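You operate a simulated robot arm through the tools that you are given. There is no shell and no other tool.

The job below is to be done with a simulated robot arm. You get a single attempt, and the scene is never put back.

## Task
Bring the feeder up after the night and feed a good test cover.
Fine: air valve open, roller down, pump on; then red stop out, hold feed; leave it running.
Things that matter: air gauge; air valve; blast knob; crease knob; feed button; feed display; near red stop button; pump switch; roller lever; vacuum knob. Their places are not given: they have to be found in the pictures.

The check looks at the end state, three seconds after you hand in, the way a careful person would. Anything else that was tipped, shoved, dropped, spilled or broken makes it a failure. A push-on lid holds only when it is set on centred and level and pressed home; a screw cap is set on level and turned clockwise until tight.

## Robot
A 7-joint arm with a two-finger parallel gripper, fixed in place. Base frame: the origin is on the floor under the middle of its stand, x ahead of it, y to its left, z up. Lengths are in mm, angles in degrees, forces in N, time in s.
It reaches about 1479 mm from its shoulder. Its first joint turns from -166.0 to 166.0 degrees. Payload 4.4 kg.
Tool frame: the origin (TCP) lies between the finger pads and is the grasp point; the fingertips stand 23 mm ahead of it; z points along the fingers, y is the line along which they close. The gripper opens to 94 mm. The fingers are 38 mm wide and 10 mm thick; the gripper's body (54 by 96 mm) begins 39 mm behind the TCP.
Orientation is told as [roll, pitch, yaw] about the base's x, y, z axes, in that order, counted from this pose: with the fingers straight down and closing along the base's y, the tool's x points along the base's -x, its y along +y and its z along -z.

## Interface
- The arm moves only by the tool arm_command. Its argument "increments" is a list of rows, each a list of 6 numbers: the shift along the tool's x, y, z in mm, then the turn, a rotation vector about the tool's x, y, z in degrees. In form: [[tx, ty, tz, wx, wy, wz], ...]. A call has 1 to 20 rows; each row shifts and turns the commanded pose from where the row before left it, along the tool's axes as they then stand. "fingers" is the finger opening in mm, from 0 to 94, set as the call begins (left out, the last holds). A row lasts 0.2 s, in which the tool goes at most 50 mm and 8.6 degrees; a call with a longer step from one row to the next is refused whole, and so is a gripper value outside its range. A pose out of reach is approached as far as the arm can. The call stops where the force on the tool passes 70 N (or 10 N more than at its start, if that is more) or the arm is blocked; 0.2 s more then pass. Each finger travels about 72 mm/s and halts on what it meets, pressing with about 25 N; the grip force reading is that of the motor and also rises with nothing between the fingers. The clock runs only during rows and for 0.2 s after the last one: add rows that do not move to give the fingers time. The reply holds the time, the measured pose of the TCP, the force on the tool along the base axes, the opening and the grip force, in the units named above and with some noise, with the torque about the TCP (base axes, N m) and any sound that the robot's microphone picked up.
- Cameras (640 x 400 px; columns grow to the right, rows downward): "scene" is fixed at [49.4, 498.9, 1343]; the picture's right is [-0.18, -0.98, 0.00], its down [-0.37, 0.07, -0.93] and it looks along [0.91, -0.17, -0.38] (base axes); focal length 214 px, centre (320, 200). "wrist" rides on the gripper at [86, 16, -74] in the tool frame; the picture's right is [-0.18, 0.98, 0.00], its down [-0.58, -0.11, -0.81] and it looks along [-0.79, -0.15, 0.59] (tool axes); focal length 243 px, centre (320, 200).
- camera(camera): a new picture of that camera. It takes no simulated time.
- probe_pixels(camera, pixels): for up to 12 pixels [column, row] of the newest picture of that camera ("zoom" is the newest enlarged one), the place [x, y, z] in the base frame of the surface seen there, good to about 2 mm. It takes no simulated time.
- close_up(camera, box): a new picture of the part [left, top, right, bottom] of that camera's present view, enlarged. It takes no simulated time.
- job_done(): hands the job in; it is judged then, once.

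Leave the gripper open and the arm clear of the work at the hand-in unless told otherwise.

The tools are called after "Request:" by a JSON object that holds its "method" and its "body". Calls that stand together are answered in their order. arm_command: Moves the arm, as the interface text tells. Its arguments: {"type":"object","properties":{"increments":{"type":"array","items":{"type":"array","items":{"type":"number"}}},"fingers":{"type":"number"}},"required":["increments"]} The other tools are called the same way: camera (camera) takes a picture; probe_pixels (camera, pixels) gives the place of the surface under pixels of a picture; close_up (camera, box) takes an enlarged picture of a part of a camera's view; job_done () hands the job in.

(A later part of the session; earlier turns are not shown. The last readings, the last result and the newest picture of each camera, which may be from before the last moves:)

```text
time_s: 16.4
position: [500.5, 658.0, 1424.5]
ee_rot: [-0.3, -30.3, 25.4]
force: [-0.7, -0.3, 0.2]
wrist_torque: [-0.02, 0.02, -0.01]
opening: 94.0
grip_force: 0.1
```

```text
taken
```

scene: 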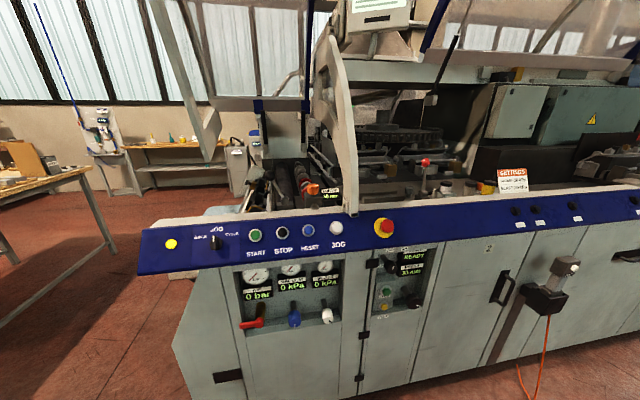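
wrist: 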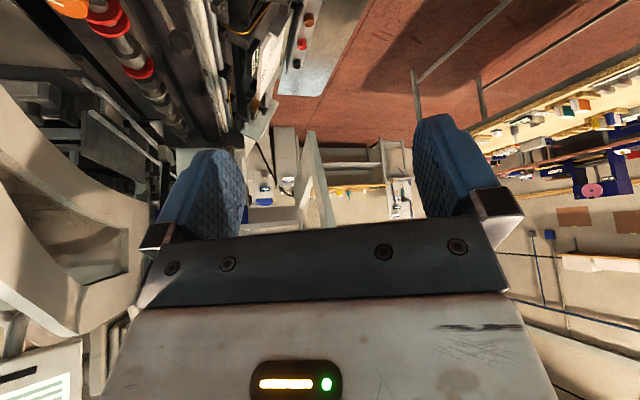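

Request:
{"method": "close_up", "body": {"camera": "wrist", "box": [160, 0, 340, 130]}}

Request:
{"method": "close_up", "body": {"camera": "wrist", "box": [240, 110, 420, 240]}}

Request:
{"method": "close_up", "body": {"camera": "wrist", "box": [0, 60, 170, 220]}}

Request:
{"method": "close_up", "body": {"camera": "wrist", "box": [0, 330, 130, 400]}}

```text
3.08 times, centred on (250, 65) of wrist
```

zoom: 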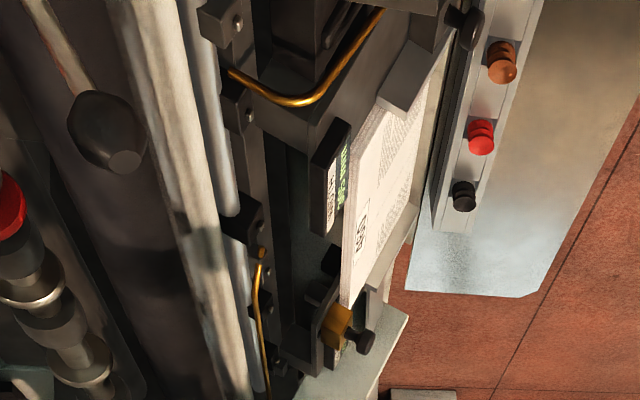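

```text
3.08 times, centred on (330, 175) of wrist
```

zoom: 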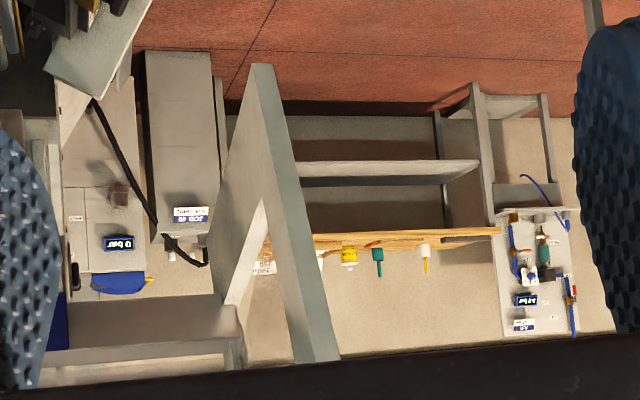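

```text
2.50 times, centred on (85, 140) of wrist
```

zoom: 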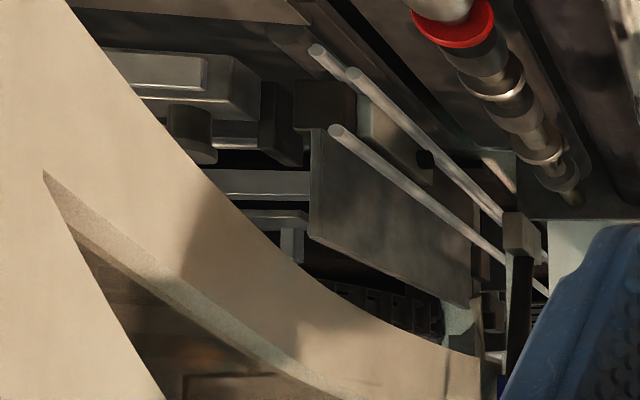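

```text
4.92 times, centred on (65, 365) of wrist
```

zoom: 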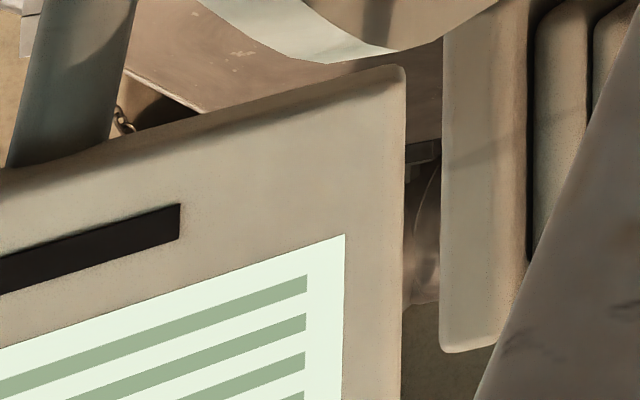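

There's a cover pile with a display by it at about (256,55) in the wrist view. Zooming in.

Request:
{"method": "close_up", "body": {"camera": "wrist", "box": [235, 20, 305, 90]}}

Request:
{"method": "close_up", "body": {"camera": "scene", "box": [235, 160, 290, 215]}}

Request:
{"method": "probe_pixels", "body": {"camera": "wrist", "pixels": [[255, 58], [270, 60], [186, 40], [300, 40], [258, 110], [55, 85], [30, 15]]}}

```text
5.71 times, centred on (270, 55) of wrist
```

zoom: 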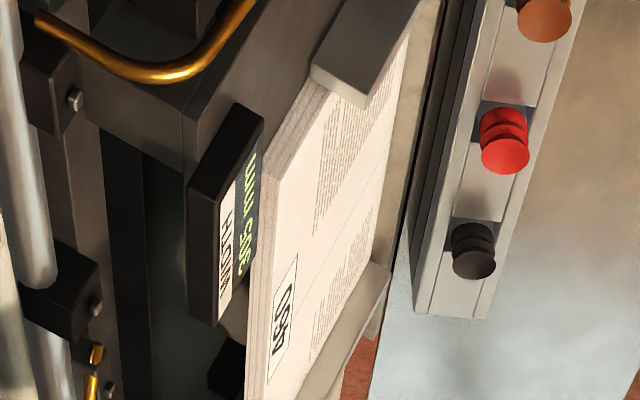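

```text
7.27 times, centred on (262, 188) of scene
```

zoom: 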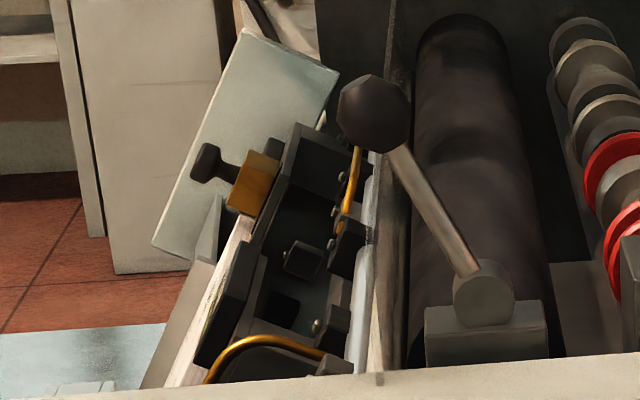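

```text
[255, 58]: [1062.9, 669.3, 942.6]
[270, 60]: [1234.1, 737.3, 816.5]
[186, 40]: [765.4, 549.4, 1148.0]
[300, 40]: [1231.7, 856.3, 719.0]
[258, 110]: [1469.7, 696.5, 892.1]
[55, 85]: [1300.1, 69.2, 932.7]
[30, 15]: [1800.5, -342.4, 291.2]
```

The display there reads "WIDTH 305 mm" (a cover pile gauge, not the crease). On the station behind the robot there was a teal book with a label; I'll turn back and zoom on it.

Request:
{"method": "arm_command", "body": {"increments": [[0, 0, 0, -4.25, 0, -7.36], [0, 0, 0, -4.25, 0, -7.36], [0, 0, 0, -4.25, 0, -7.36], [0, 0, 0, -4.25, 0, -7.36], [0, 0, 0, -4.25, 0, -7.36], [0, 0, 0, -4.25, 0, -7.36], [0, 0, 0, -4.25, 0, -7.36], [0, 0, 0, -4.25, 0, -7.36], [0, 0, 0, -4.25, 0, -7.36], [0, 0, 0, -4.25, 0, -7.36], [0, 0, 0, -4.25, 0, -7.36], [0, 0, 0, -4.25, 0, -7.36], [0, 0, 0, -4.25, 0, -7.36], [0, 0, 0, -4.25, 0, -7.36], [0, 0, 0, -4.25, 0, -7.36], [0, 0, 0, -4.25, 0, -7.36]]}}

Request:
{"method": "camera", "body": {"camera": "wrist"}}

```text
time_s: 19.8
position: [500.6, 657.9, 1424.1]
ee_rot: [0.1, -29.6, 161.5]
force: [-0.6, -0.3, 1.2]
wrist_torque: [0.03, -0.04, 0.0]
opening: 94.0
grip_force: 0.0
```

```text
taken
```

wrist: 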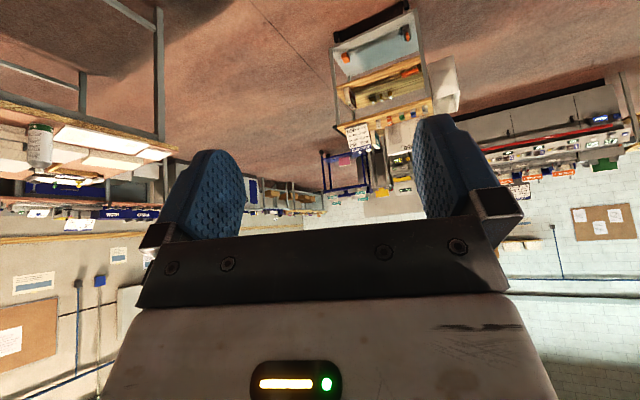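

Request:
{"method": "close_up", "body": {"camera": "wrist", "box": [320, 90, 420, 200]}}

Request:
{"method": "close_up", "body": {"camera": "wrist", "box": [480, 80, 640, 220]}}

Request:
{"method": "close_up", "body": {"camera": "wrist", "box": [325, 20, 435, 110]}}

Request:
{"method": "close_up", "body": {"camera": "wrist", "box": [235, 160, 330, 225]}}

Request:
{"method": "probe_pixels", "body": {"camera": "wrist", "pixels": [[370, 130], [385, 70], [395, 185], [600, 160], [520, 130], [345, 150], [280, 200], [630, 120]]}}

```text
3.64 times, centred on (370, 145) of wrist
```

zoom: 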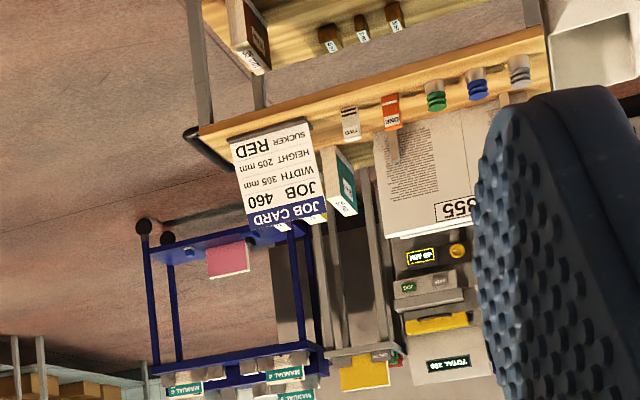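

```text
2.86 times, centred on (560, 150) of wrist
```

zoom: 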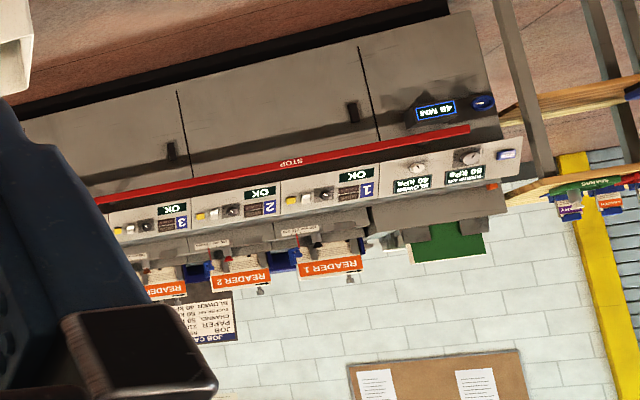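

```text
4.44 times, centred on (380, 65) of wrist
```

zoom: 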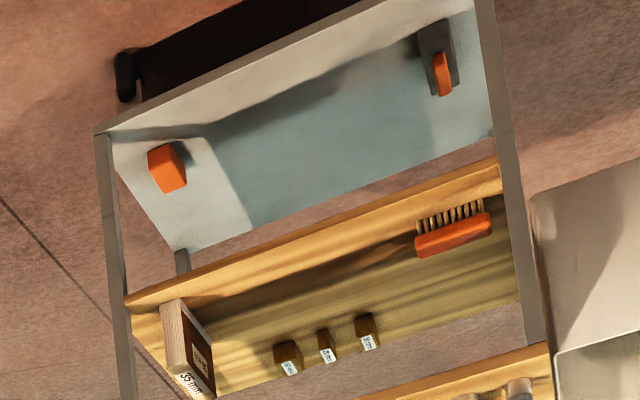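

```text
6.15 times, centred on (282, 192) of wrist
```

zoom: 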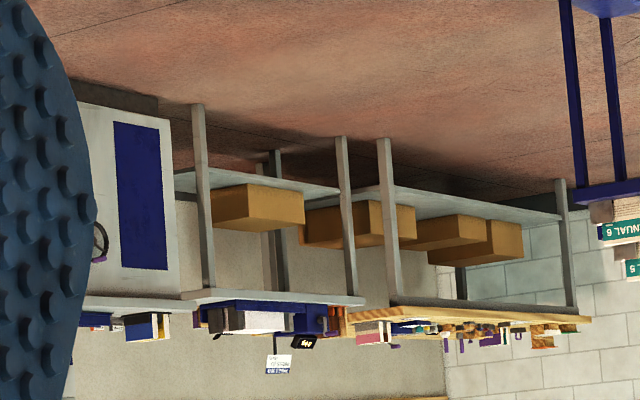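

```text
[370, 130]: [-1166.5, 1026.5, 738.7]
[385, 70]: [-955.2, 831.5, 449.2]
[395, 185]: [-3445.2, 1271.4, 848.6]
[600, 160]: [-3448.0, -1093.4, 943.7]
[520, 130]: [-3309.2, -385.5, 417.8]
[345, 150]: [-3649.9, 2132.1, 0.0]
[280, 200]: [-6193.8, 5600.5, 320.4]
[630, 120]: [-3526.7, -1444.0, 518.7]
```

The cart behind the robot at (−1166,1026,740) has books with "mm" labels (a brown one says 35 mm), and a teal book is at about wrist (376,141). Zooming in on that.

Request:
{"method": "close_up", "body": {"camera": "wrist", "box": [362, 125, 392, 155]}}

Request:
{"method": "close_up", "body": {"camera": "wrist", "box": [335, 85, 365, 115]}}

Request:
{"method": "close_up", "body": {"camera": "wrist", "box": [365, 100, 415, 135]}}

Request:
{"method": "close_up", "body": {"camera": "wrist", "box": [365, 85, 400, 110]}}

```text
13.33 times, centred on (377, 140) of wrist
```

zoom: 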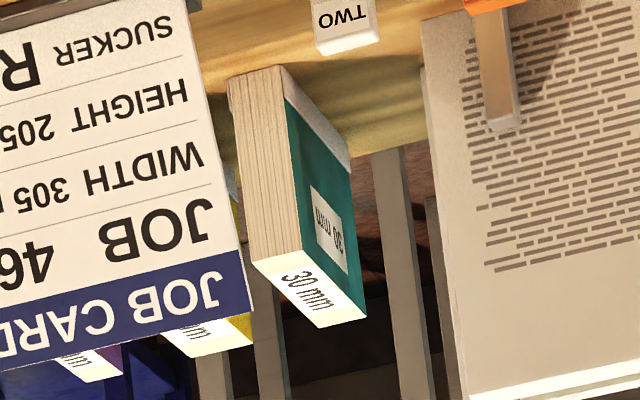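

```text
13.33 times, centred on (350, 100) of wrist
```

zoom: 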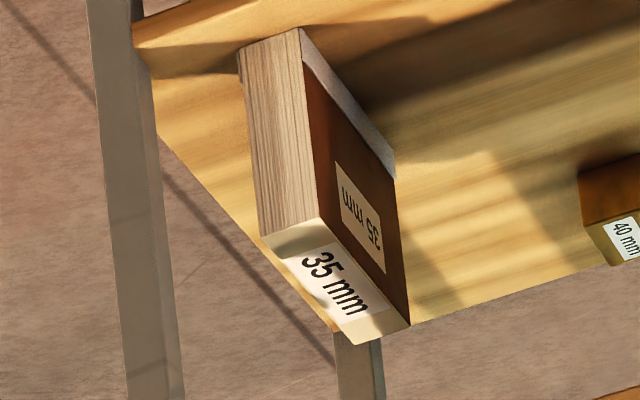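

```text
11.43 times, centred on (390, 118) of wrist
```

zoom: 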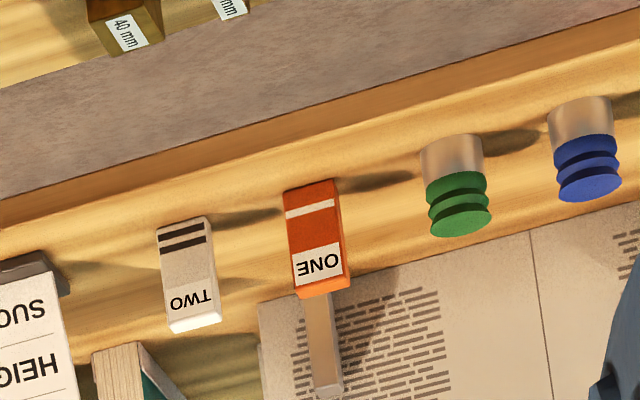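

```text
16.00 times, centred on (382, 98) of wrist
```

zoom: 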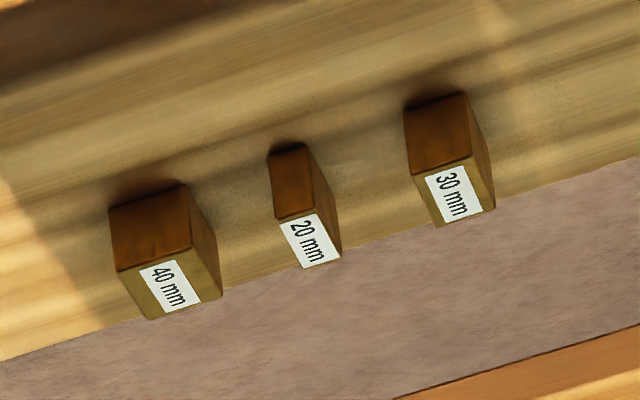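

The teal book is labelled 30 mm (brown is 35 mm), and the crease display already shows 30 mm, so the crease should stay at 30. The targets are vacuum 50 kPa and blast 35 kPa. Now I turn the wrist back toward the machine.

Request:
{"method": "arm_command", "body": {"increments": [[0, 0, 0, 4.25, 0, 7.36], [0, 0, 0, 4.25, 0, 7.36], [0, 0, 0, 4.25, 0, 7.36], [0, 0, 0, 4.25, 0, 7.36], [0, 0, 0, 4.25, 0, 7.36], [0, 0, 0, 4.25, 0, 7.36], [0, 0, 0, 4.25, 0, 7.36], [0, 0, 0, 4.25, 0, 7.36], [0, 0, 0, 4.25, 0, 7.36], [0, 0, 0, 4.25, 0, 7.36], [0, 0, 0, 4.25, 0, 7.36], [0, 0, 0, 4.25, 0, 7.36], [0, 0, 0, 4.25, 0, 7.36], [0, 0, 0, 4.25, 0, 7.36], [0, 0, 0, 4.25, 0, 7.36], [0, 0, 0, 4.25, 0, 7.36], [0, 0, 0, 4.25, 0, 7.36], [0, 0, 0, 4.25, 0, 7.36], [0, 0, 0, 4.25, 0, 7.36]]}}

Request:
{"method": "arm_command", "body": {"increments": [[50, 0, 0, 0, 0, 0], [50, 0, 0, 0, 0, 0], [0, 0, 0, 0, 7.5, 0], [0, 0, 0, 0, 7.5, 0], [0, 0, 0, 0, 7.5, 0], [0, 0, 0, 0, 7.5, 0]]}}

Request:
{"method": "camera", "body": {"camera": "wrist"}}

```text
time_s: 23.8
position: [500.7, 657.8, 1425.1]
ee_rot: [0.0, -30.3, 0.0]
force: [0.6, 0.0, 0.8]
wrist_torque: [-0.01, -0.01, -0.03]
opening: 94.3
grip_force: 0.0
```

```text
time_s: 25.2
position: [414.3, 656.6, 1374.4]
ee_rot: [-0.1, -0.2, -0.1]
force: [-1.0, 0.1, -0.2]
wrist_torque: [0.02, -0.01, -0.01]
opening: 94.0
grip_force: 0.1
```

```text
taken
```

wrist: 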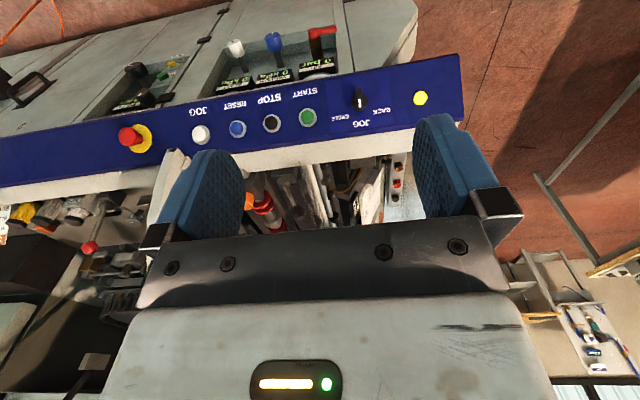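

Next I lower the tool in front of the air panel (to about (366,605,875)) to get a close wrist view of the valve, knobs and labels.

Request:
{"method": "arm_command", "body": {"increments": [[48, -50, 0, 0, 0, 0], [0, 0, 50, 0, 0, 0], [0, 0, 50, 0, 0, 0], [0, 0, 50, 0, 0, 0], [0, 0, 50, 0, 0, 0], [0, 0, 50, 0, 0, 0], [0, 0, 50, 0, 0, 0], [0, 0, 50, 0, 0, 0], [0, 0, 50, 0, 0, 0], [0, 0, 50, 0, 0, 0]]}}

Request:
{"method": "camera", "body": {"camera": "wrist"}}

Request:
{"method": "camera", "body": {"camera": "scene"}}

```text
refused: row 1 steps farther than a row can; nothing moved
```

```text
taken
```

wrist: 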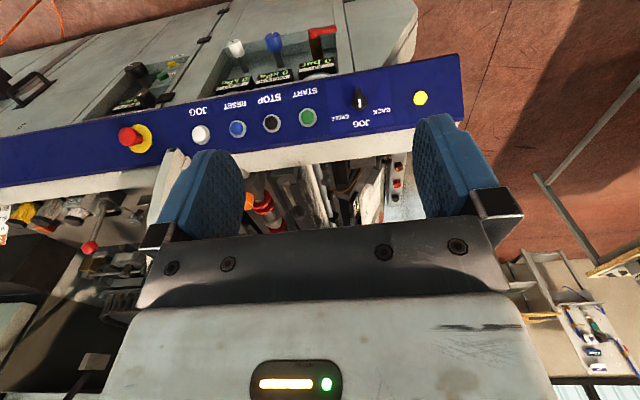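

```text
taken
```

scene: 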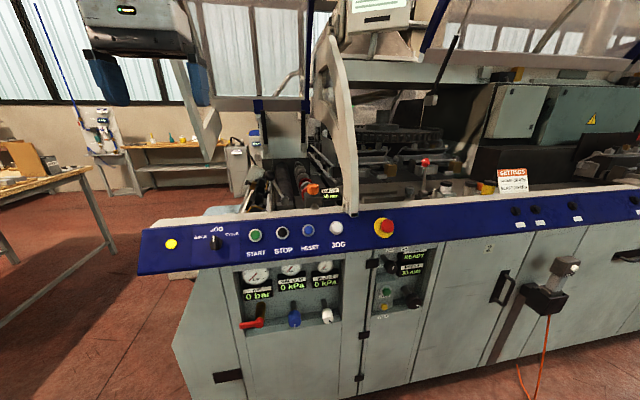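

The first row was too long (diagonal). Splitting it.

Request:
{"method": "arm_command", "body": {"increments": [[48, 0, 0, 0, 0, 0], [0, -48, 0, 0, 0, 0], [0, 0, 50, 0, 0, 0], [0, 0, 50, 0, 0, 0], [0, 0, 50, 0, 0, 0], [0, 0, 50, 0, 0, 0], [0, 0, 50, 0, 0, 0], [0, 0, 50, 0, 0, 0], [0, 0, 50, 0, 0, 0], [0, 0, 50, 0, 0, 0], [0, 0, 50, 0, 0, 0]]}}

Request:
{"method": "camera", "body": {"camera": "wrist"}}

Request:
{"method": "camera", "body": {"camera": "scene"}}

```text
time_s: 27.6
position: [368.5, 610.3, 924.1]
ee_rot: [-0.2, -0.2, 0.1]
force: [-0.6, 0.0, 0.7]
wrist_torque: [-0.02, -0.02, 0.03]
opening: 94.1
grip_force: 0.1
```

```text
taken
```

wrist: 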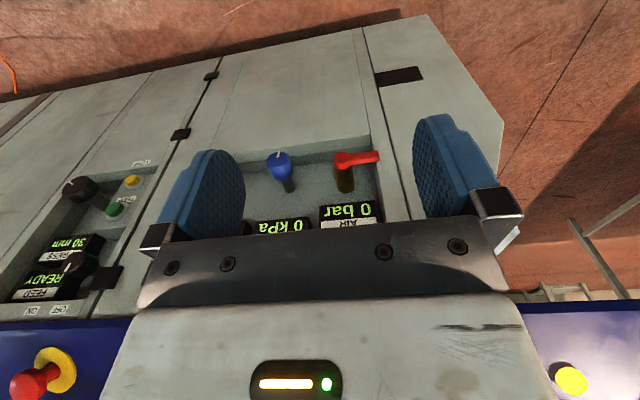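

```text
taken
```

scene: 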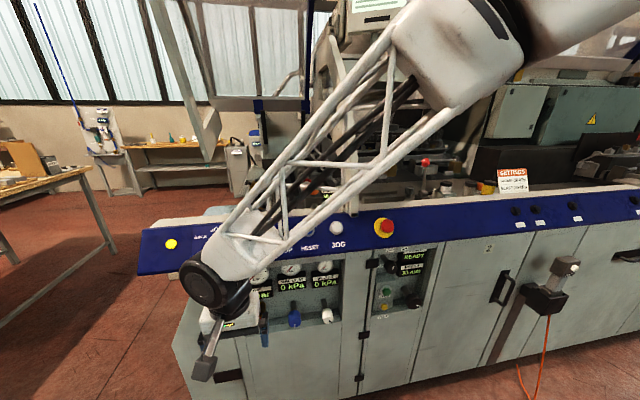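

Zoom on the red valve handle at (350,165), the blue knob (280,165), and the pump/feed panel at left.

Request:
{"method": "close_up", "body": {"camera": "wrist", "box": [240, 130, 420, 240]}}

Request:
{"method": "close_up", "body": {"camera": "wrist", "box": [10, 150, 170, 320]}}

Request:
{"method": "probe_pixels", "body": {"camera": "wrist", "pixels": [[375, 157], [341, 158], [345, 185], [279, 157], [288, 185], [320, 160], [400, 130], [320, 130], [310, 190]]}}

```text
3.56 times, centred on (330, 185) of wrist
```

zoom: 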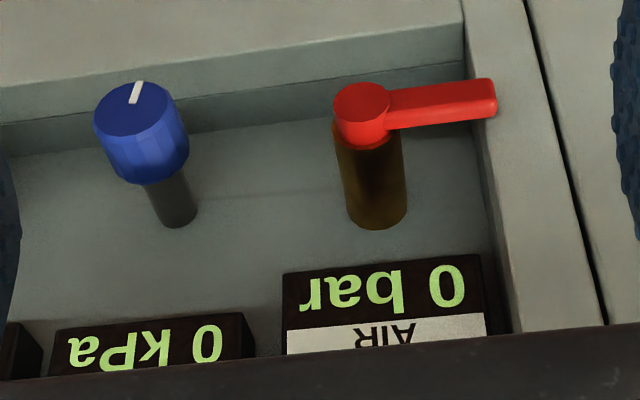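

```text
2.35 times, centred on (90, 235) of wrist
```

zoom: 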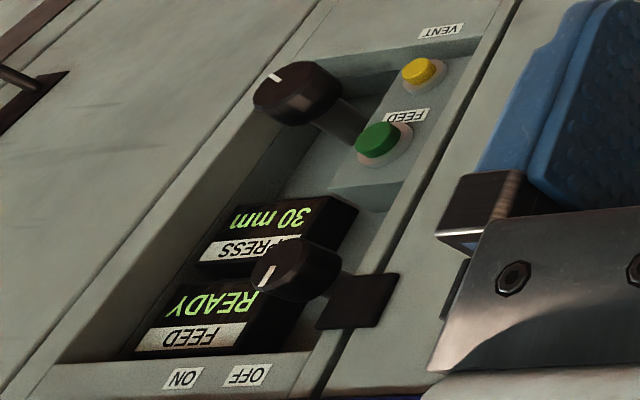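

```text
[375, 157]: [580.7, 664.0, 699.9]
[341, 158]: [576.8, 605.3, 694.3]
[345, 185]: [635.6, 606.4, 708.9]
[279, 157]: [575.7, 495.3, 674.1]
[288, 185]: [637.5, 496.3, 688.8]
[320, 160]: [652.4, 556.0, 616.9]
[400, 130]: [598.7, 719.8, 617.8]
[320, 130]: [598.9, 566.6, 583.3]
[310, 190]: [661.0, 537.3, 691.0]
```

The air gauge reads 0 bar; the red handle lies horizontal, pivot at about (577,605,700), tip at about (581,670,700), turning about an axis along x. I'll pitch the fingers forward (toward +x), checking that the arm can take that posture here.

Request:
{"method": "arm_command", "body": {"increments": [[0, 0, 0, 0, -8.1818, 0], [0, 0, 0, 0, -8.1818, 0], [0, 0, 0, 0, -8.1818, 0], [0, 0, 0, 0, -8.1818, 0], [0, 0, 0, 0, -8.1818, 0], [0, 0, 0, 0, -8.1818, 0], [0, 0, 0, 0, -8.1818, 0], [0, 0, 0, 0, -8.1818, 0], [0, 0, 0, 0, -8.1818, 0], [0, 0, 0, 0, -8.1818, 0], [0, 0, 0, 0, -8.182, 0]]}}

Request:
{"method": "camera", "body": {"camera": "wrist"}}

Request:
{"method": "camera", "body": {"camera": "scene"}}

```text
time_s: 30.0
position: [367.2, 609.6, 925.4]
ee_rot: [169.7, -89.6, -169.6]
force: [0.0, -0.7, 0.2]
wrist_torque: [0.0, 0.02, -0.01]
opening: 94.1
grip_force: 0.1
```

```text
taken
```

wrist: 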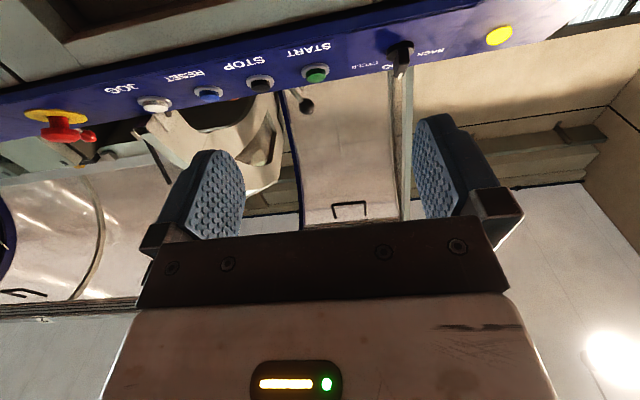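

```text
taken
```

scene: 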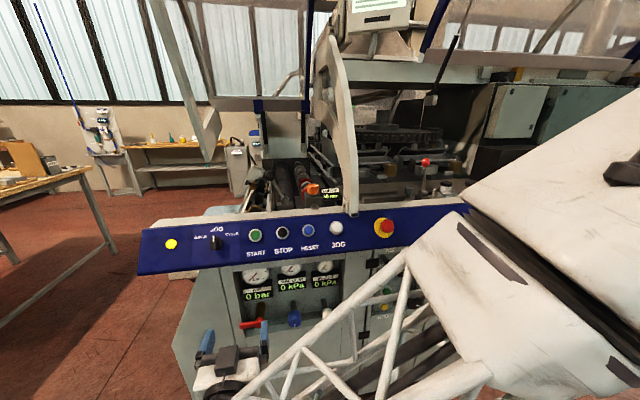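

The posture works and the scene camera sees the gauges. Now I roll the gripper −90° so the fingers close vertically, and set a 50 mm opening.

Request:
{"method": "arm_command", "body": {"increments": [[0, 0, 0, 0, 0, -8.1818], [0, 0, 0, 0, 0, -8.1818], [0, 0, 0, 0, 0, -8.1818], [0, 0, 0, 0, 0, -8.1818], [0, 0, 0, 0, 0, -8.1818], [0, 0, 0, 0, 0, -8.1818], [0, 0, 0, 0, 0, -8.1818], [0, 0, 0, 0, 0, -8.1818], [0, 0, 0, 0, 0, -8.1818], [0, 0, 0, 0, 0, -8.1818], [0, 0, 0, 0, 0, -8.182]], "fingers": 50}}

Request:
{"method": "arm_command", "body": {"increments": [[0, 45, 0, 0, 0, 0], [0, 45, 0, 0, 0, 0], [0, 45, 0, 0, 0, 0], [0, 45, 0, 0, 0, 0], [0, 45, 0, 0, 0, 0], [-38, 0, 0, 0, 0, 0], [0, 0, 40, 0, 0, 0], [0, 0, 40, 0, 0, 0]]}}

Request:
{"method": "camera", "body": {"camera": "wrist"}}

Request:
{"method": "camera", "body": {"camera": "scene"}}

```text
time_s: 32.4
position: [367.4, 608.9, 923.2]
ee_rot: [-90.2, 0.2, 90.0]
force: [0.2, -0.9, 0.6]
wrist_torque: [0.04, 0.01, 0.0]
opening: 50.0
grip_force: 0.0
```

```text
time_s: 34.2
position: [448.1, 647.9, 699.5]
ee_rot: [-90.2, 0.3, 90.1]
force: [0.2, 0.1, 0.4]
wrist_torque: [-0.04, 0.03, 0.03]
opening: 50.1
grip_force: 0.0
```

```text
taken
```

wrist: 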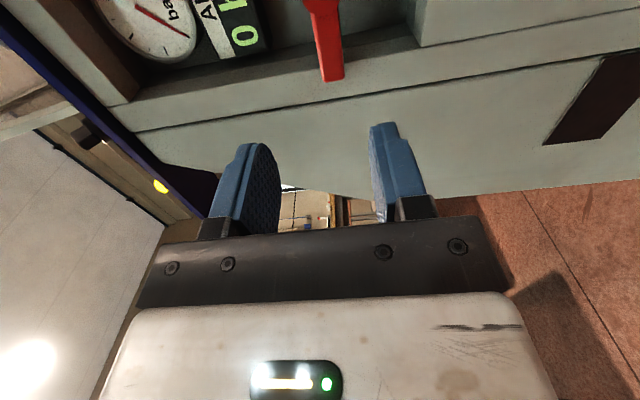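

```text
taken
```

scene: 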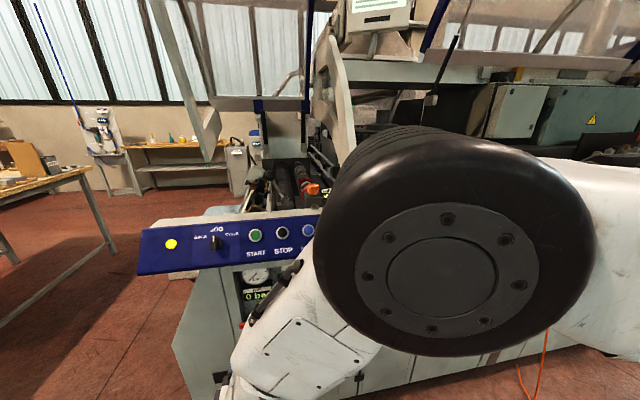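

The red handle lines up between the fingers at (330,50). I'll probe its edges and the pivot for exact geometry.

Request:
{"method": "probe_pixels", "body": {"camera": "wrist", "pixels": [[333, 74], [322, 60], [338, 60], [328, 30], [318, 30], [338, 30], [325, 8], [345, 8], [310, 5], [380, 30], [400, 60], [300, 60]]}}

Request:
{"method": "close_up", "body": {"camera": "wrist", "box": [260, 0, 420, 100]}}

```text
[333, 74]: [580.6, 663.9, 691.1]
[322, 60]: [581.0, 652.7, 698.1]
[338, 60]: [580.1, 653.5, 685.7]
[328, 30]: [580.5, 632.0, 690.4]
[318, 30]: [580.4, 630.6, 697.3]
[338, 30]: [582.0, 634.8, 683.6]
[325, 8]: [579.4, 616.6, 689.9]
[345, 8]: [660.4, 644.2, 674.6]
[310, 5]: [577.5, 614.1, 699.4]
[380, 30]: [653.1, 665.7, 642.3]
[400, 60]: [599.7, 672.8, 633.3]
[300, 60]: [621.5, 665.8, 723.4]
```

```text
4.00 times, centred on (340, 50) of wrist
```

zoom: 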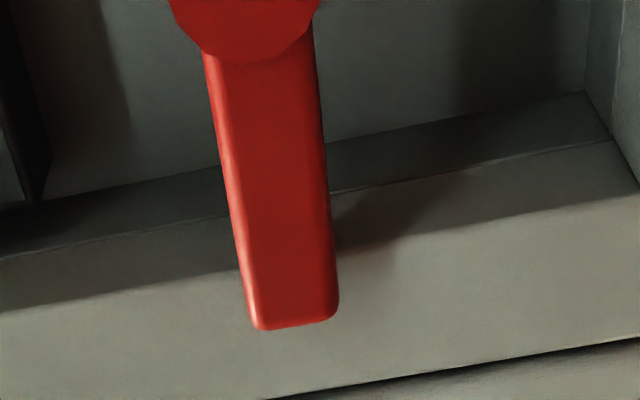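

The handle front is at x≈580.5, z 684–699 (centre ≈691), y 615–665; the pivot is around y≈605. I move the open fingers around it with the fingertips stopping at x≈596, just short of the panel front face at 600.

Request:
{"method": "arm_command", "body": {"increments": [[5, 8.5, 0, 0, 0, 0], [0, 0, 45, 0, 0, 0], [0, 0, 40, 0, 0, 0], [0, 0, 38, 0, 0, 0]]}}

Request:
{"method": "camera", "body": {"camera": "wrist"}}

```text
time_s: 35.2
position: [572.6, 641.2, 690.7]
ee_rot: [-90.2, 0.1, 90.1]
force: [0.2, 0.1, 0.9]
wrist_torque: [0.0, 0.0, 0.03]
opening: 50.0
grip_force: 0.1
```

```text
taken
```

wrist: 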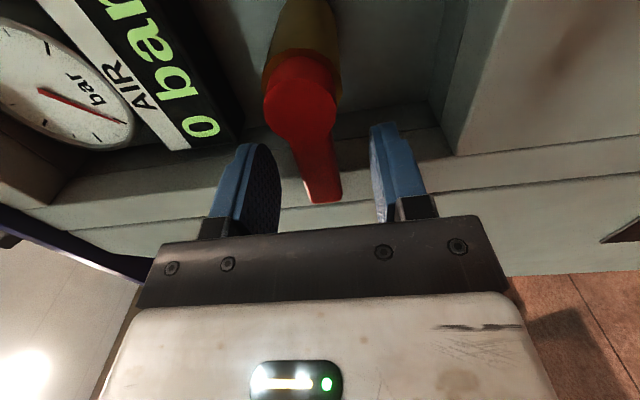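

The handle is between the fingers. I probe the hub for the pivot centre, then close on it.

Request:
{"method": "probe_pixels", "body": {"camera": "wrist", "pixels": [[303, 95], [270, 92], [333, 98], [300, 65], [303, 125], [320, 180], [320, 150], [338, 150]]}}

Request:
{"method": "arm_command", "body": {"increments": [[0, 0, 0, 0, 0, 0], [0, 0, 0, 0, 0, 0], [0, 0, 0, 0, 0, 0], [0, 0, 0, 0, 0, 0]], "fingers": 8}}

Request:
{"method": "camera", "body": {"camera": "wrist"}}

```text
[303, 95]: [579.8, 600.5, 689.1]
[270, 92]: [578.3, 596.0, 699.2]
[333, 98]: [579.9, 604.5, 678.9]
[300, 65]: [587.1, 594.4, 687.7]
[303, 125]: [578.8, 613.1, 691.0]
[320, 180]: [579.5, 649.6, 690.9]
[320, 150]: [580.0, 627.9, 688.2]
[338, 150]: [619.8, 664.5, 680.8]
```

```text
time_s: 36.2
position: [572.4, 641.6, 690.9]
ee_rot: [-90.3, 0.1, 90.0]
force: [5.0, -9.7, 23.5]
wrist_torque: [-0.79, -0.08, -0.17]
opening: 19.7
grip_force: 45.3
```

```text
taken
```

wrist: 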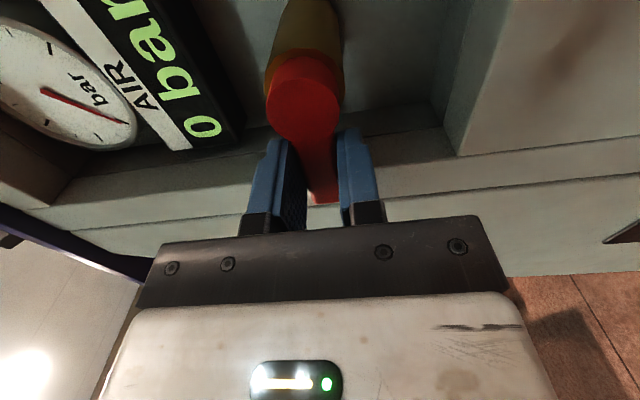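

It's gripped (opening 19.7) and the handle pushes back upward, so it doesn't want to go down. I'll turn it up (clockwise as seen from the robot) about the pivot at y≈601, z≈689, first by 24°.

Request:
{"method": "arm_command", "body": {"increments": [[0.6, -5.62, 0, 0, 0, 8], [0.6, -5.62, 0, 0, 0, 8], [0.6, -5.62, 0, 0, 0, 8]]}}

Request:
{"method": "camera", "body": {"camera": "wrist"}}

```text
time_s: 36.7
position: [570.6, 638.5, 691.6]
ee_rot: [-89.8, -9.8, 90.1]
force: [18.3, 14.1, -19.2]
wrist_torque: [-1.78, -0.02, 0.92]
opening: 26.3
grip_force: 45.2
stopped in row 2: the force on the tool passed its limit at 90 N (the readings are from after the stop); the commanded pose is now the measured one
```

```text
taken
```

wrist: 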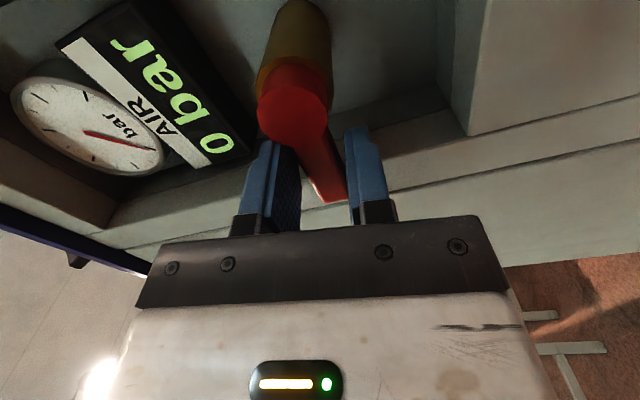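

The handle did not move up (90 N, tool just twisted ~10°), so it must open downward. I loosen the grip, level the tool, re-grip, and turn it down instead.

Request:
{"method": "arm_command", "body": {"increments": [[0, 0, 0, 0, 0, 0], [0, 0, 0, 0, 0, 0], [-2, 0, 0, 0, 0, -5], [-1, 0, 0, 0, 0, -5]], "fingers": 40}}

Request:
{"method": "arm_command", "body": {"increments": [[0, -1, 0, 0, 0, 0], [0, 0, 0, 0, 0, 0], [0, 0, 0, 0, 0, 0], [0, 0, 0, 0, 0, 0]], "fingers": 8}}

Request:
{"method": "camera", "body": {"camera": "wrist"}}

```text
time_s: 37.7
position: [569.9, 640.6, 693.4]
ee_rot: [-89.8, 0.1, 90.0]
force: [0.2, -0.7, 0.1]
wrist_torque: [-0.03, -0.01, 0.0]
opening: 39.9
grip_force: 0.0
```

```text
time_s: 38.7
position: [569.6, 641.9, 691.7]
ee_rot: [-89.7, 0.2, 90.1]
force: [4.2, 15.6, -43.4]
wrist_torque: [1.38, 0.46, 0.48]
opening: 19.7
grip_force: 44.4
```

```text
taken
```

wrist: 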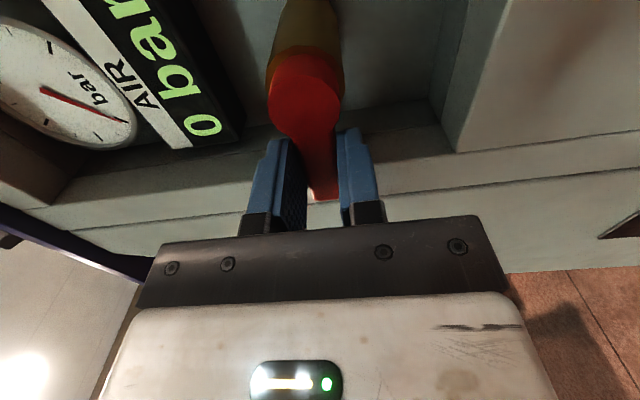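

Now turning down by 24° about the same pivot.

Request:
{"method": "arm_command", "body": {"increments": [[0, 5.65, 0, 0, 0, -8], [0.2, 5.65, 0, 0, 0, -8], [0.4, 5.65, 0, 0, 0, -8]]}}

Request:
{"method": "camera", "body": {"camera": "wrist"}}

```text
time_s: 39.5
position: [570.0, 637.5, 678.5]
ee_rot: [-89.9, 24.2, 90.2]
force: [-35.0, -12.1, -6.5]
wrist_torque: [0.43, -0.15, -0.71]
opening: 19.9
grip_force: 45.0
```

```text
taken
```

wrist: 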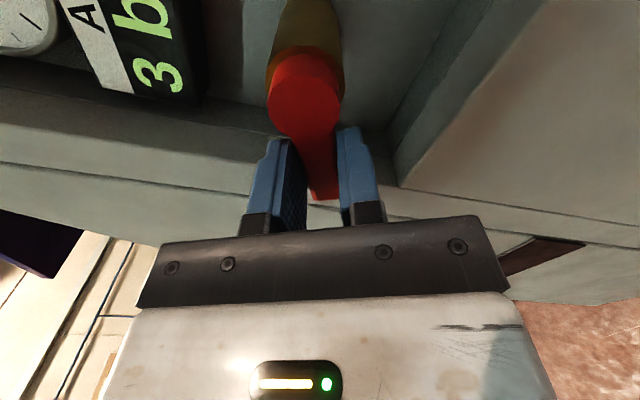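

The handle turns down and the air display now shows 3-something bar. Continuing 32° more, easing back slightly in x.

Request:
{"method": "arm_command", "body": {"increments": [[0.2, 5.65, -0.7, 0, 0, -8], [0.2, 5.65, -0.7, 0, 0, -8], [0.2, 5.65, 0, 0, 0, -8], [0.2, 5.65, 0, 0, 0, -8]]}}

Request:
{"method": "camera", "body": {"camera": "wrist"}}

```text
time_s: 40.5
position: [571.1, 626.2, 664.9]
ee_rot: [-90.1, 55.9, 90.0]
force: [-4.0, -5.3, 44.3]
wrist_torque: [-0.54, -0.71, -0.26]
opening: 19.9
grip_force: 44.7
```

```text
taken
```

wrist: 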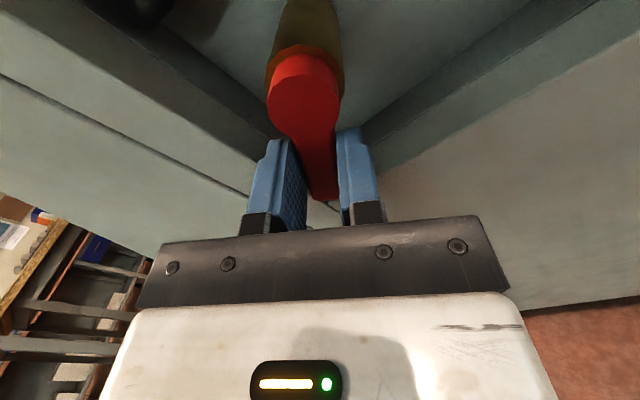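

Position shows about 45–56° of turn. Checking the air display from the scene camera.

Request:
{"method": "close_up", "body": {"camera": "scene", "box": [215, 230, 335, 340]}}

Request:
{"method": "probe_pixels", "body": {"camera": "wrist", "pixels": [[303, 95], [325, 190], [310, 140], [325, 140]]}}

```text
3.64 times, centred on (275, 285) of scene
```

zoom: 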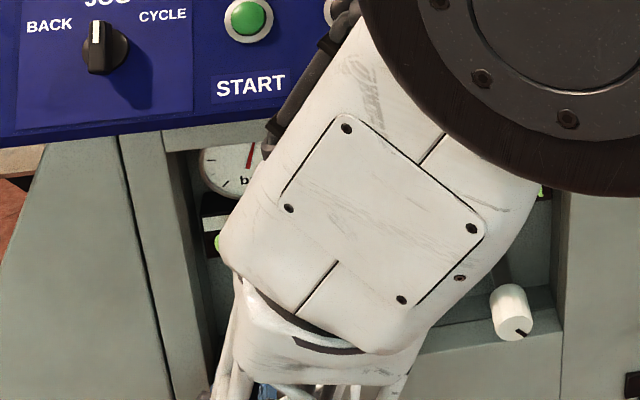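

```text
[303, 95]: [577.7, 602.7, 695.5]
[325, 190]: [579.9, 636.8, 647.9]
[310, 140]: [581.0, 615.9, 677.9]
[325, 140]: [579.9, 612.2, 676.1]
```

The handle points about 53° below horizontal now. Continuing toward straight down, about 32° more.

Request:
{"method": "arm_command", "body": {"increments": [[-0.2, 5.0, 0, 0, 0, -8], [-0.2, 5.0, 0, 0, 0, -8], [-0.2, 5.0, 0, 0, 0, -8], [-0.2, 5.0, 0, 0, 0, -8]]}}

Request:
{"method": "camera", "body": {"camera": "wrist"}}

Request:
{"method": "close_up", "body": {"camera": "scene", "box": [215, 230, 335, 340]}}

```text
time_s: 41.5
position: [567.7, 607.9, 653.1]
ee_rot: [-87.2, 88.1, 93.1]
force: [21.4, 43.2, 33.3]
wrist_torque: [-1.61, -0.15, 0.05]
opening: 20.2
grip_force: 44.8
```

```text
taken
```

wrist: 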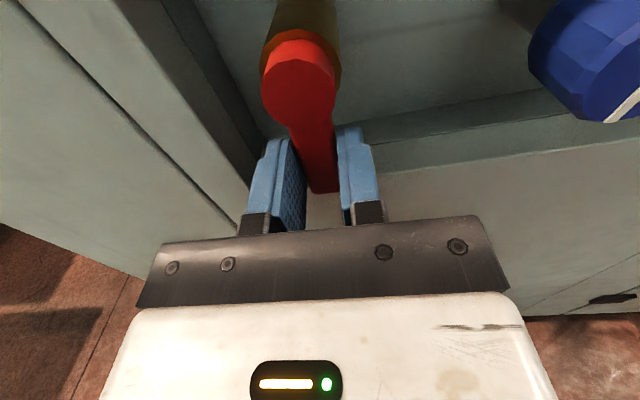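

```text
3.64 times, centred on (275, 285) of scene
```

zoom: 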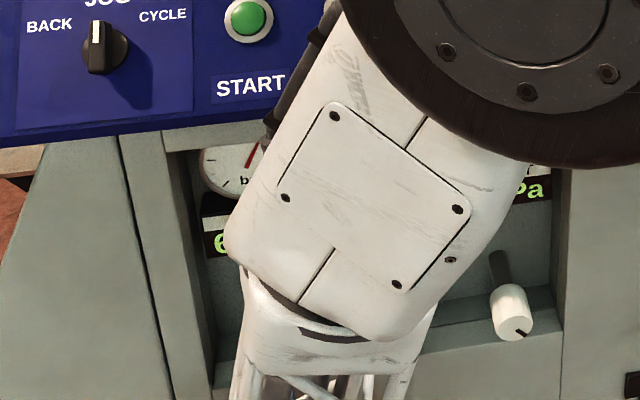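

The air display now starts with "6". I nudge a little further to make sure it's fully at its stop, then release.

Request:
{"method": "arm_command", "body": {"increments": [[0, 2.5, 0, 0, 0, -5]]}}

Request:
{"method": "camera", "body": {"camera": "wrist"}}

Request:
{"method": "probe_pixels", "body": {"camera": "wrist", "pixels": [[300, 92], [325, 185], [310, 140]]}}

```text
time_s: 42.0
position: [568.3, 606.4, 652.5]
ee_rot: [87.6, 87.4, -91.8]
force: [0.1, 9.8, -8.5]
wrist_torque: [1.92, 0.06, -0.18]
opening: 21.3
grip_force: 44.8
stopped in row 1: the force on the tool passed its limit at 76 N (the readings are from after the stop); the commanded pose is now the measured one
```

```text
taken
```

wrist: 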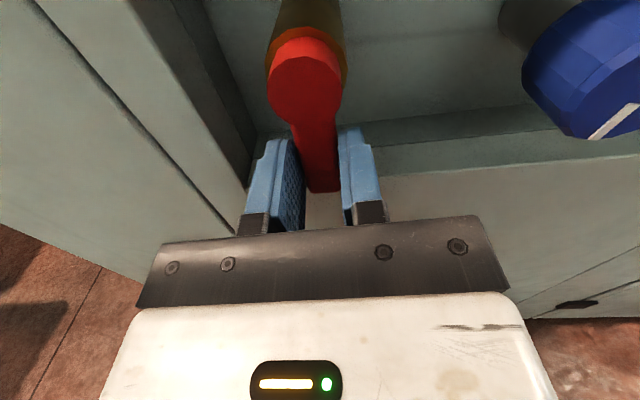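

```text
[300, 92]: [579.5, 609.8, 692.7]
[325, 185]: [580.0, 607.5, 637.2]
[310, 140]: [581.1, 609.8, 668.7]
```

The handle hangs straight down and is at its stop. Releasing and backing off toward the robot.

Request:
{"method": "arm_command", "body": {"increments": [[0, 0, 0, 0, 0, 0], [0, 0, 0, 0, 0, 0], [0, 0, -40, 0, 0, 0], [0, 0, -40, 0, 0, 0], [0, 0, -40, 0, 0, 0], [0, 0, -30, 0, 0, 0]], "fingers": 50}}

Request:
{"method": "camera", "body": {"camera": "wrist"}}

Request:
{"method": "camera", "body": {"camera": "scene"}}

```text
time_s: 43.4
position: [417.0, 604.3, 652.6]
ee_rot: [87.6, 87.3, -92.0]
force: [-0.2, -0.1, 0.3]
wrist_torque: [-0.01, 0.02, 0.0]
opening: 50.0
grip_force: 0.1
```

```text
taken
```

wrist: 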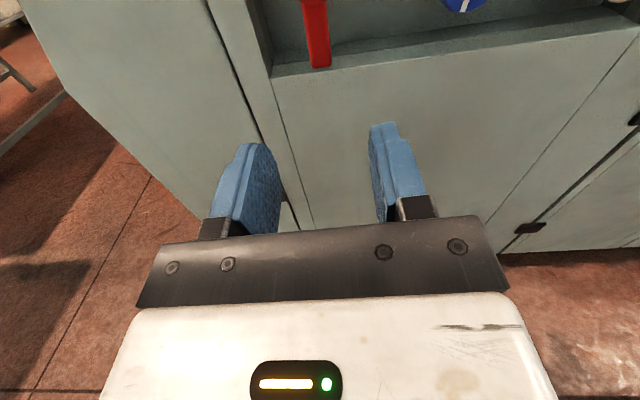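

```text
taken
```

scene: 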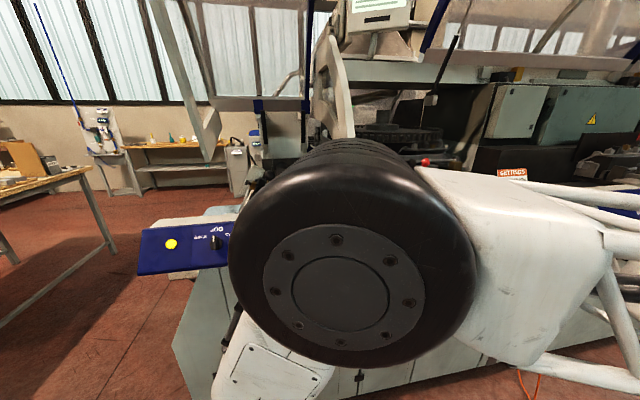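

Valve open. I fix the ~2.7° roll error, then raise the tool to look at the roller lever near (766,486–527,1048–1135).

Request:
{"method": "arm_command", "body": {"increments": [[0, 0, 0, 0, 0, 2.7], [50, 0, 0, 0, 0, 0], [50, 0, 0, 0, 0, 0], [50, 0, 0, 0, 0, 0], [50, 0, 0, 0, 0, 0], [50, 0, 0, 0, 0, 0], [50, 0, 0, 0, 0, 0], [50, 0, 0, 0, 0, 0], [50, 0, 0, 0, 0, 0], [50, 0, 0, 0, 0, 0], [50, 0, 0, 0, 0, 0], [50, 0, 0, 0, 0, 0], [50, 0, 0, 0, 0, 0]]}}

Request:
{"method": "camera", "body": {"camera": "wrist"}}

Request:
{"method": "camera", "body": {"camera": "scene"}}

```text
time_s: 46.2
position: [417.6, 608.3, 1257.8]
ee_rot: [-17.1, 89.9, 163.3]
force: [1.6, -0.3, -1.4]
wrist_torque: [0.0, -0.05, -0.04]
opening: 50.0
grip_force: 0.1
```

```text
taken
```

wrist: 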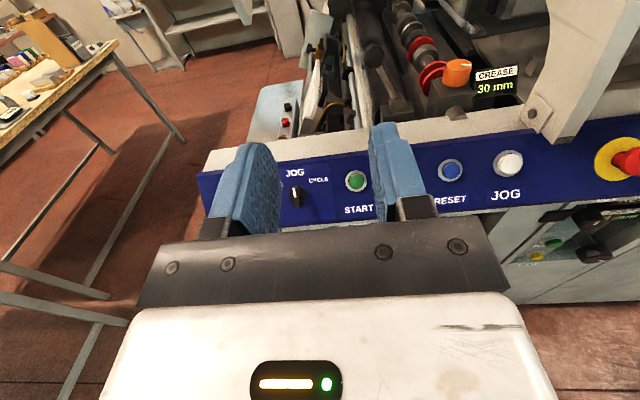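

```text
taken
```

scene: 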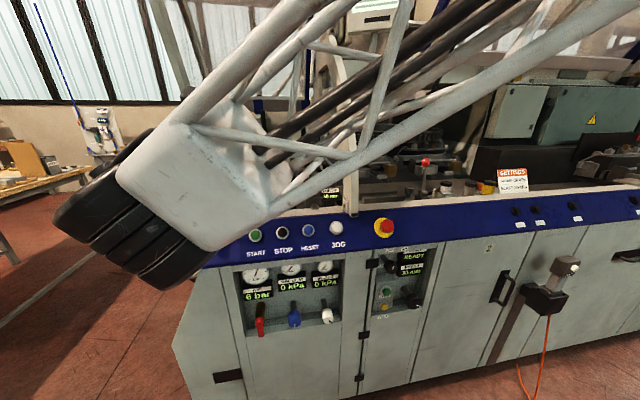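

Check the air display value and look at the roller lever at wrist (375,55).

Request:
{"method": "close_up", "body": {"camera": "scene", "box": [225, 255, 345, 340]}}

Request:
{"method": "close_up", "body": {"camera": "wrist", "box": [270, 0, 540, 150]}}

Request:
{"method": "probe_pixels", "body": {"camera": "wrist", "pixels": [[374, 54], [387, 85], [400, 103], [405, 85], [355, 60], [340, 80], [456, 73], [385, 65], [383, 30], [380, 110]]}}

```text
4.71 times, centred on (285, 298) of scene
```

zoom: 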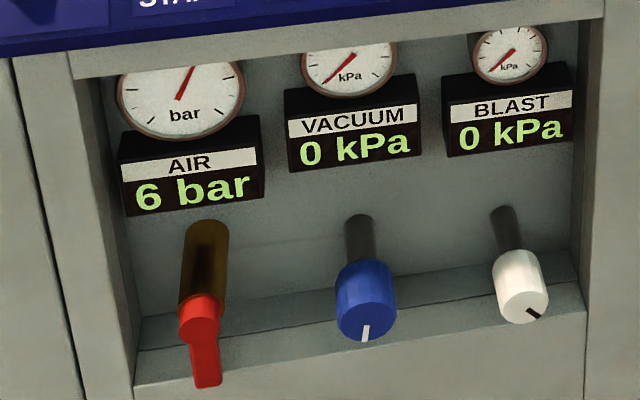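

```text
2.37 times, centred on (405, 75) of wrist
```

zoom: 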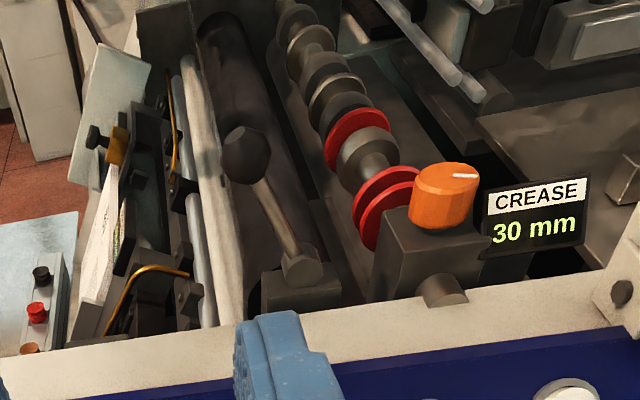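

```text
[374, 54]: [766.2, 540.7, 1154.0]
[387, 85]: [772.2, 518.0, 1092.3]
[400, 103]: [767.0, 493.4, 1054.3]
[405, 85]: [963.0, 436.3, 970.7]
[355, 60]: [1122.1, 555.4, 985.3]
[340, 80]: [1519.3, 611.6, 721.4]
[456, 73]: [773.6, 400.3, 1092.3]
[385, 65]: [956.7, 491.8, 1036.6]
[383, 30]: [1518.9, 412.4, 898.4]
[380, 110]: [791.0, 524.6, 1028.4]
```

Air is at 6 bar. The roller lever's hub is at about (780,492,1055), with the ball at (783,541,1150), leaning to the left. I'll close the fingers and come in from the front just to the right of the ball, checking the arm's clearance along the way.

Request:
{"method": "arm_command", "body": {"increments": [[0, 34, 0, 0, 0, 0], [0, 34, 0, 0, 0, 0], [0, 34, 0, 0, 0, 0], [-29, 0, 0, 0, 0, 0], [-29, 0, 0, 0, 0, 0], [0, 0, 45, 0, 0, 0], [0, 0, 45, 0, 0, 0], [0, 0, 45, 0, 0, 0], [0, 0, 45, 0, 0, 0]], "fingers": 0}}

Request:
{"method": "camera", "body": {"camera": "wrist"}}

Request:
{"method": "camera", "body": {"camera": "scene"}}

```text
time_s: 48.2
position: [599.1, 503.6, 1196.6]
ee_rot: [-22.8, 89.8, 157.5]
force: [0.3, 0.1, -0.7]
wrist_torque: [-0.02, -0.01, -0.01]
opening: 0.0
grip_force: 24.7
```

```text
taken
```

wrist: 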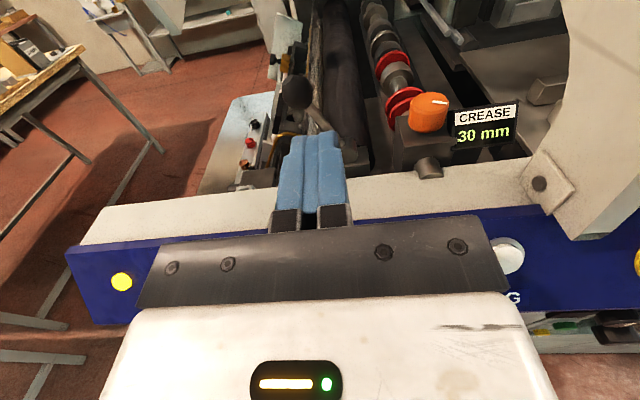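

```text
taken
```

scene: 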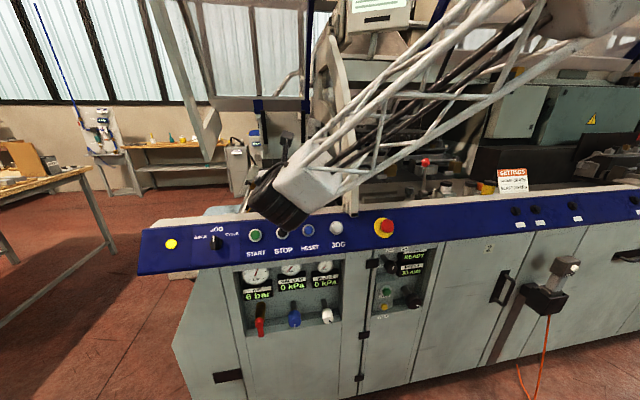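

The forearm passes in front of the upright plate; I probe how far forward it is, and the ball/lever again.

Request:
{"method": "probe_pixels", "body": {"camera": "scene", "pixels": [[345, 180], [360, 140], [335, 140], [420, 60], [400, 120], [300, 180], [480, 20], [353, 205], [590, 15]]}}

Request:
{"method": "probe_pixels", "body": {"camera": "wrist", "pixels": [[298, 92], [285, 92], [311, 95], [298, 78], [322, 122], [330, 118], [600, 100], [540, 185]]}}

Request:
{"method": "close_up", "body": {"camera": "wrist", "box": [230, 40, 400, 200]}}

```text
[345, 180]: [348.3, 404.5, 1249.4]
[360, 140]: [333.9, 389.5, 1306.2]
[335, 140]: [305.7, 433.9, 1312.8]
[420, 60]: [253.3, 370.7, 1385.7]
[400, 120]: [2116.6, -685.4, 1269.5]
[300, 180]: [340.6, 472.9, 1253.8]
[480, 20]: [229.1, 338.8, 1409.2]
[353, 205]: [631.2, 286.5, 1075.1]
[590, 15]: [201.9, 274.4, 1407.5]
```

```text
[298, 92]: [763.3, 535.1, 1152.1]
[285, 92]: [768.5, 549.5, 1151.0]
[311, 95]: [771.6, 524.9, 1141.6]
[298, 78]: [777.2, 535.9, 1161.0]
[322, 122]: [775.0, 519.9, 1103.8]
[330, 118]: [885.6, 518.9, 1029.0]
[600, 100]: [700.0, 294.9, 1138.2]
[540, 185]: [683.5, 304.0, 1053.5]
```

```text
2.50 times, centred on (315, 120) of wrist
```

zoom: 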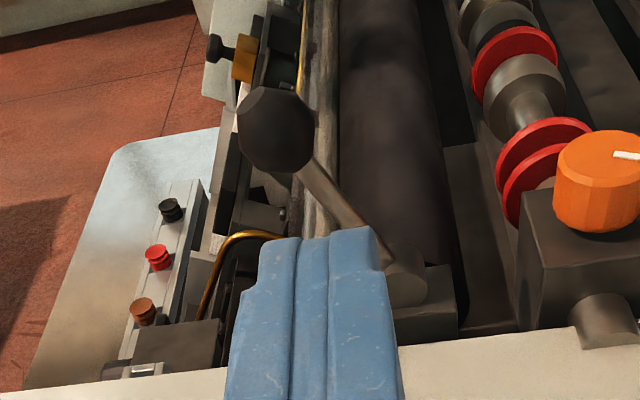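

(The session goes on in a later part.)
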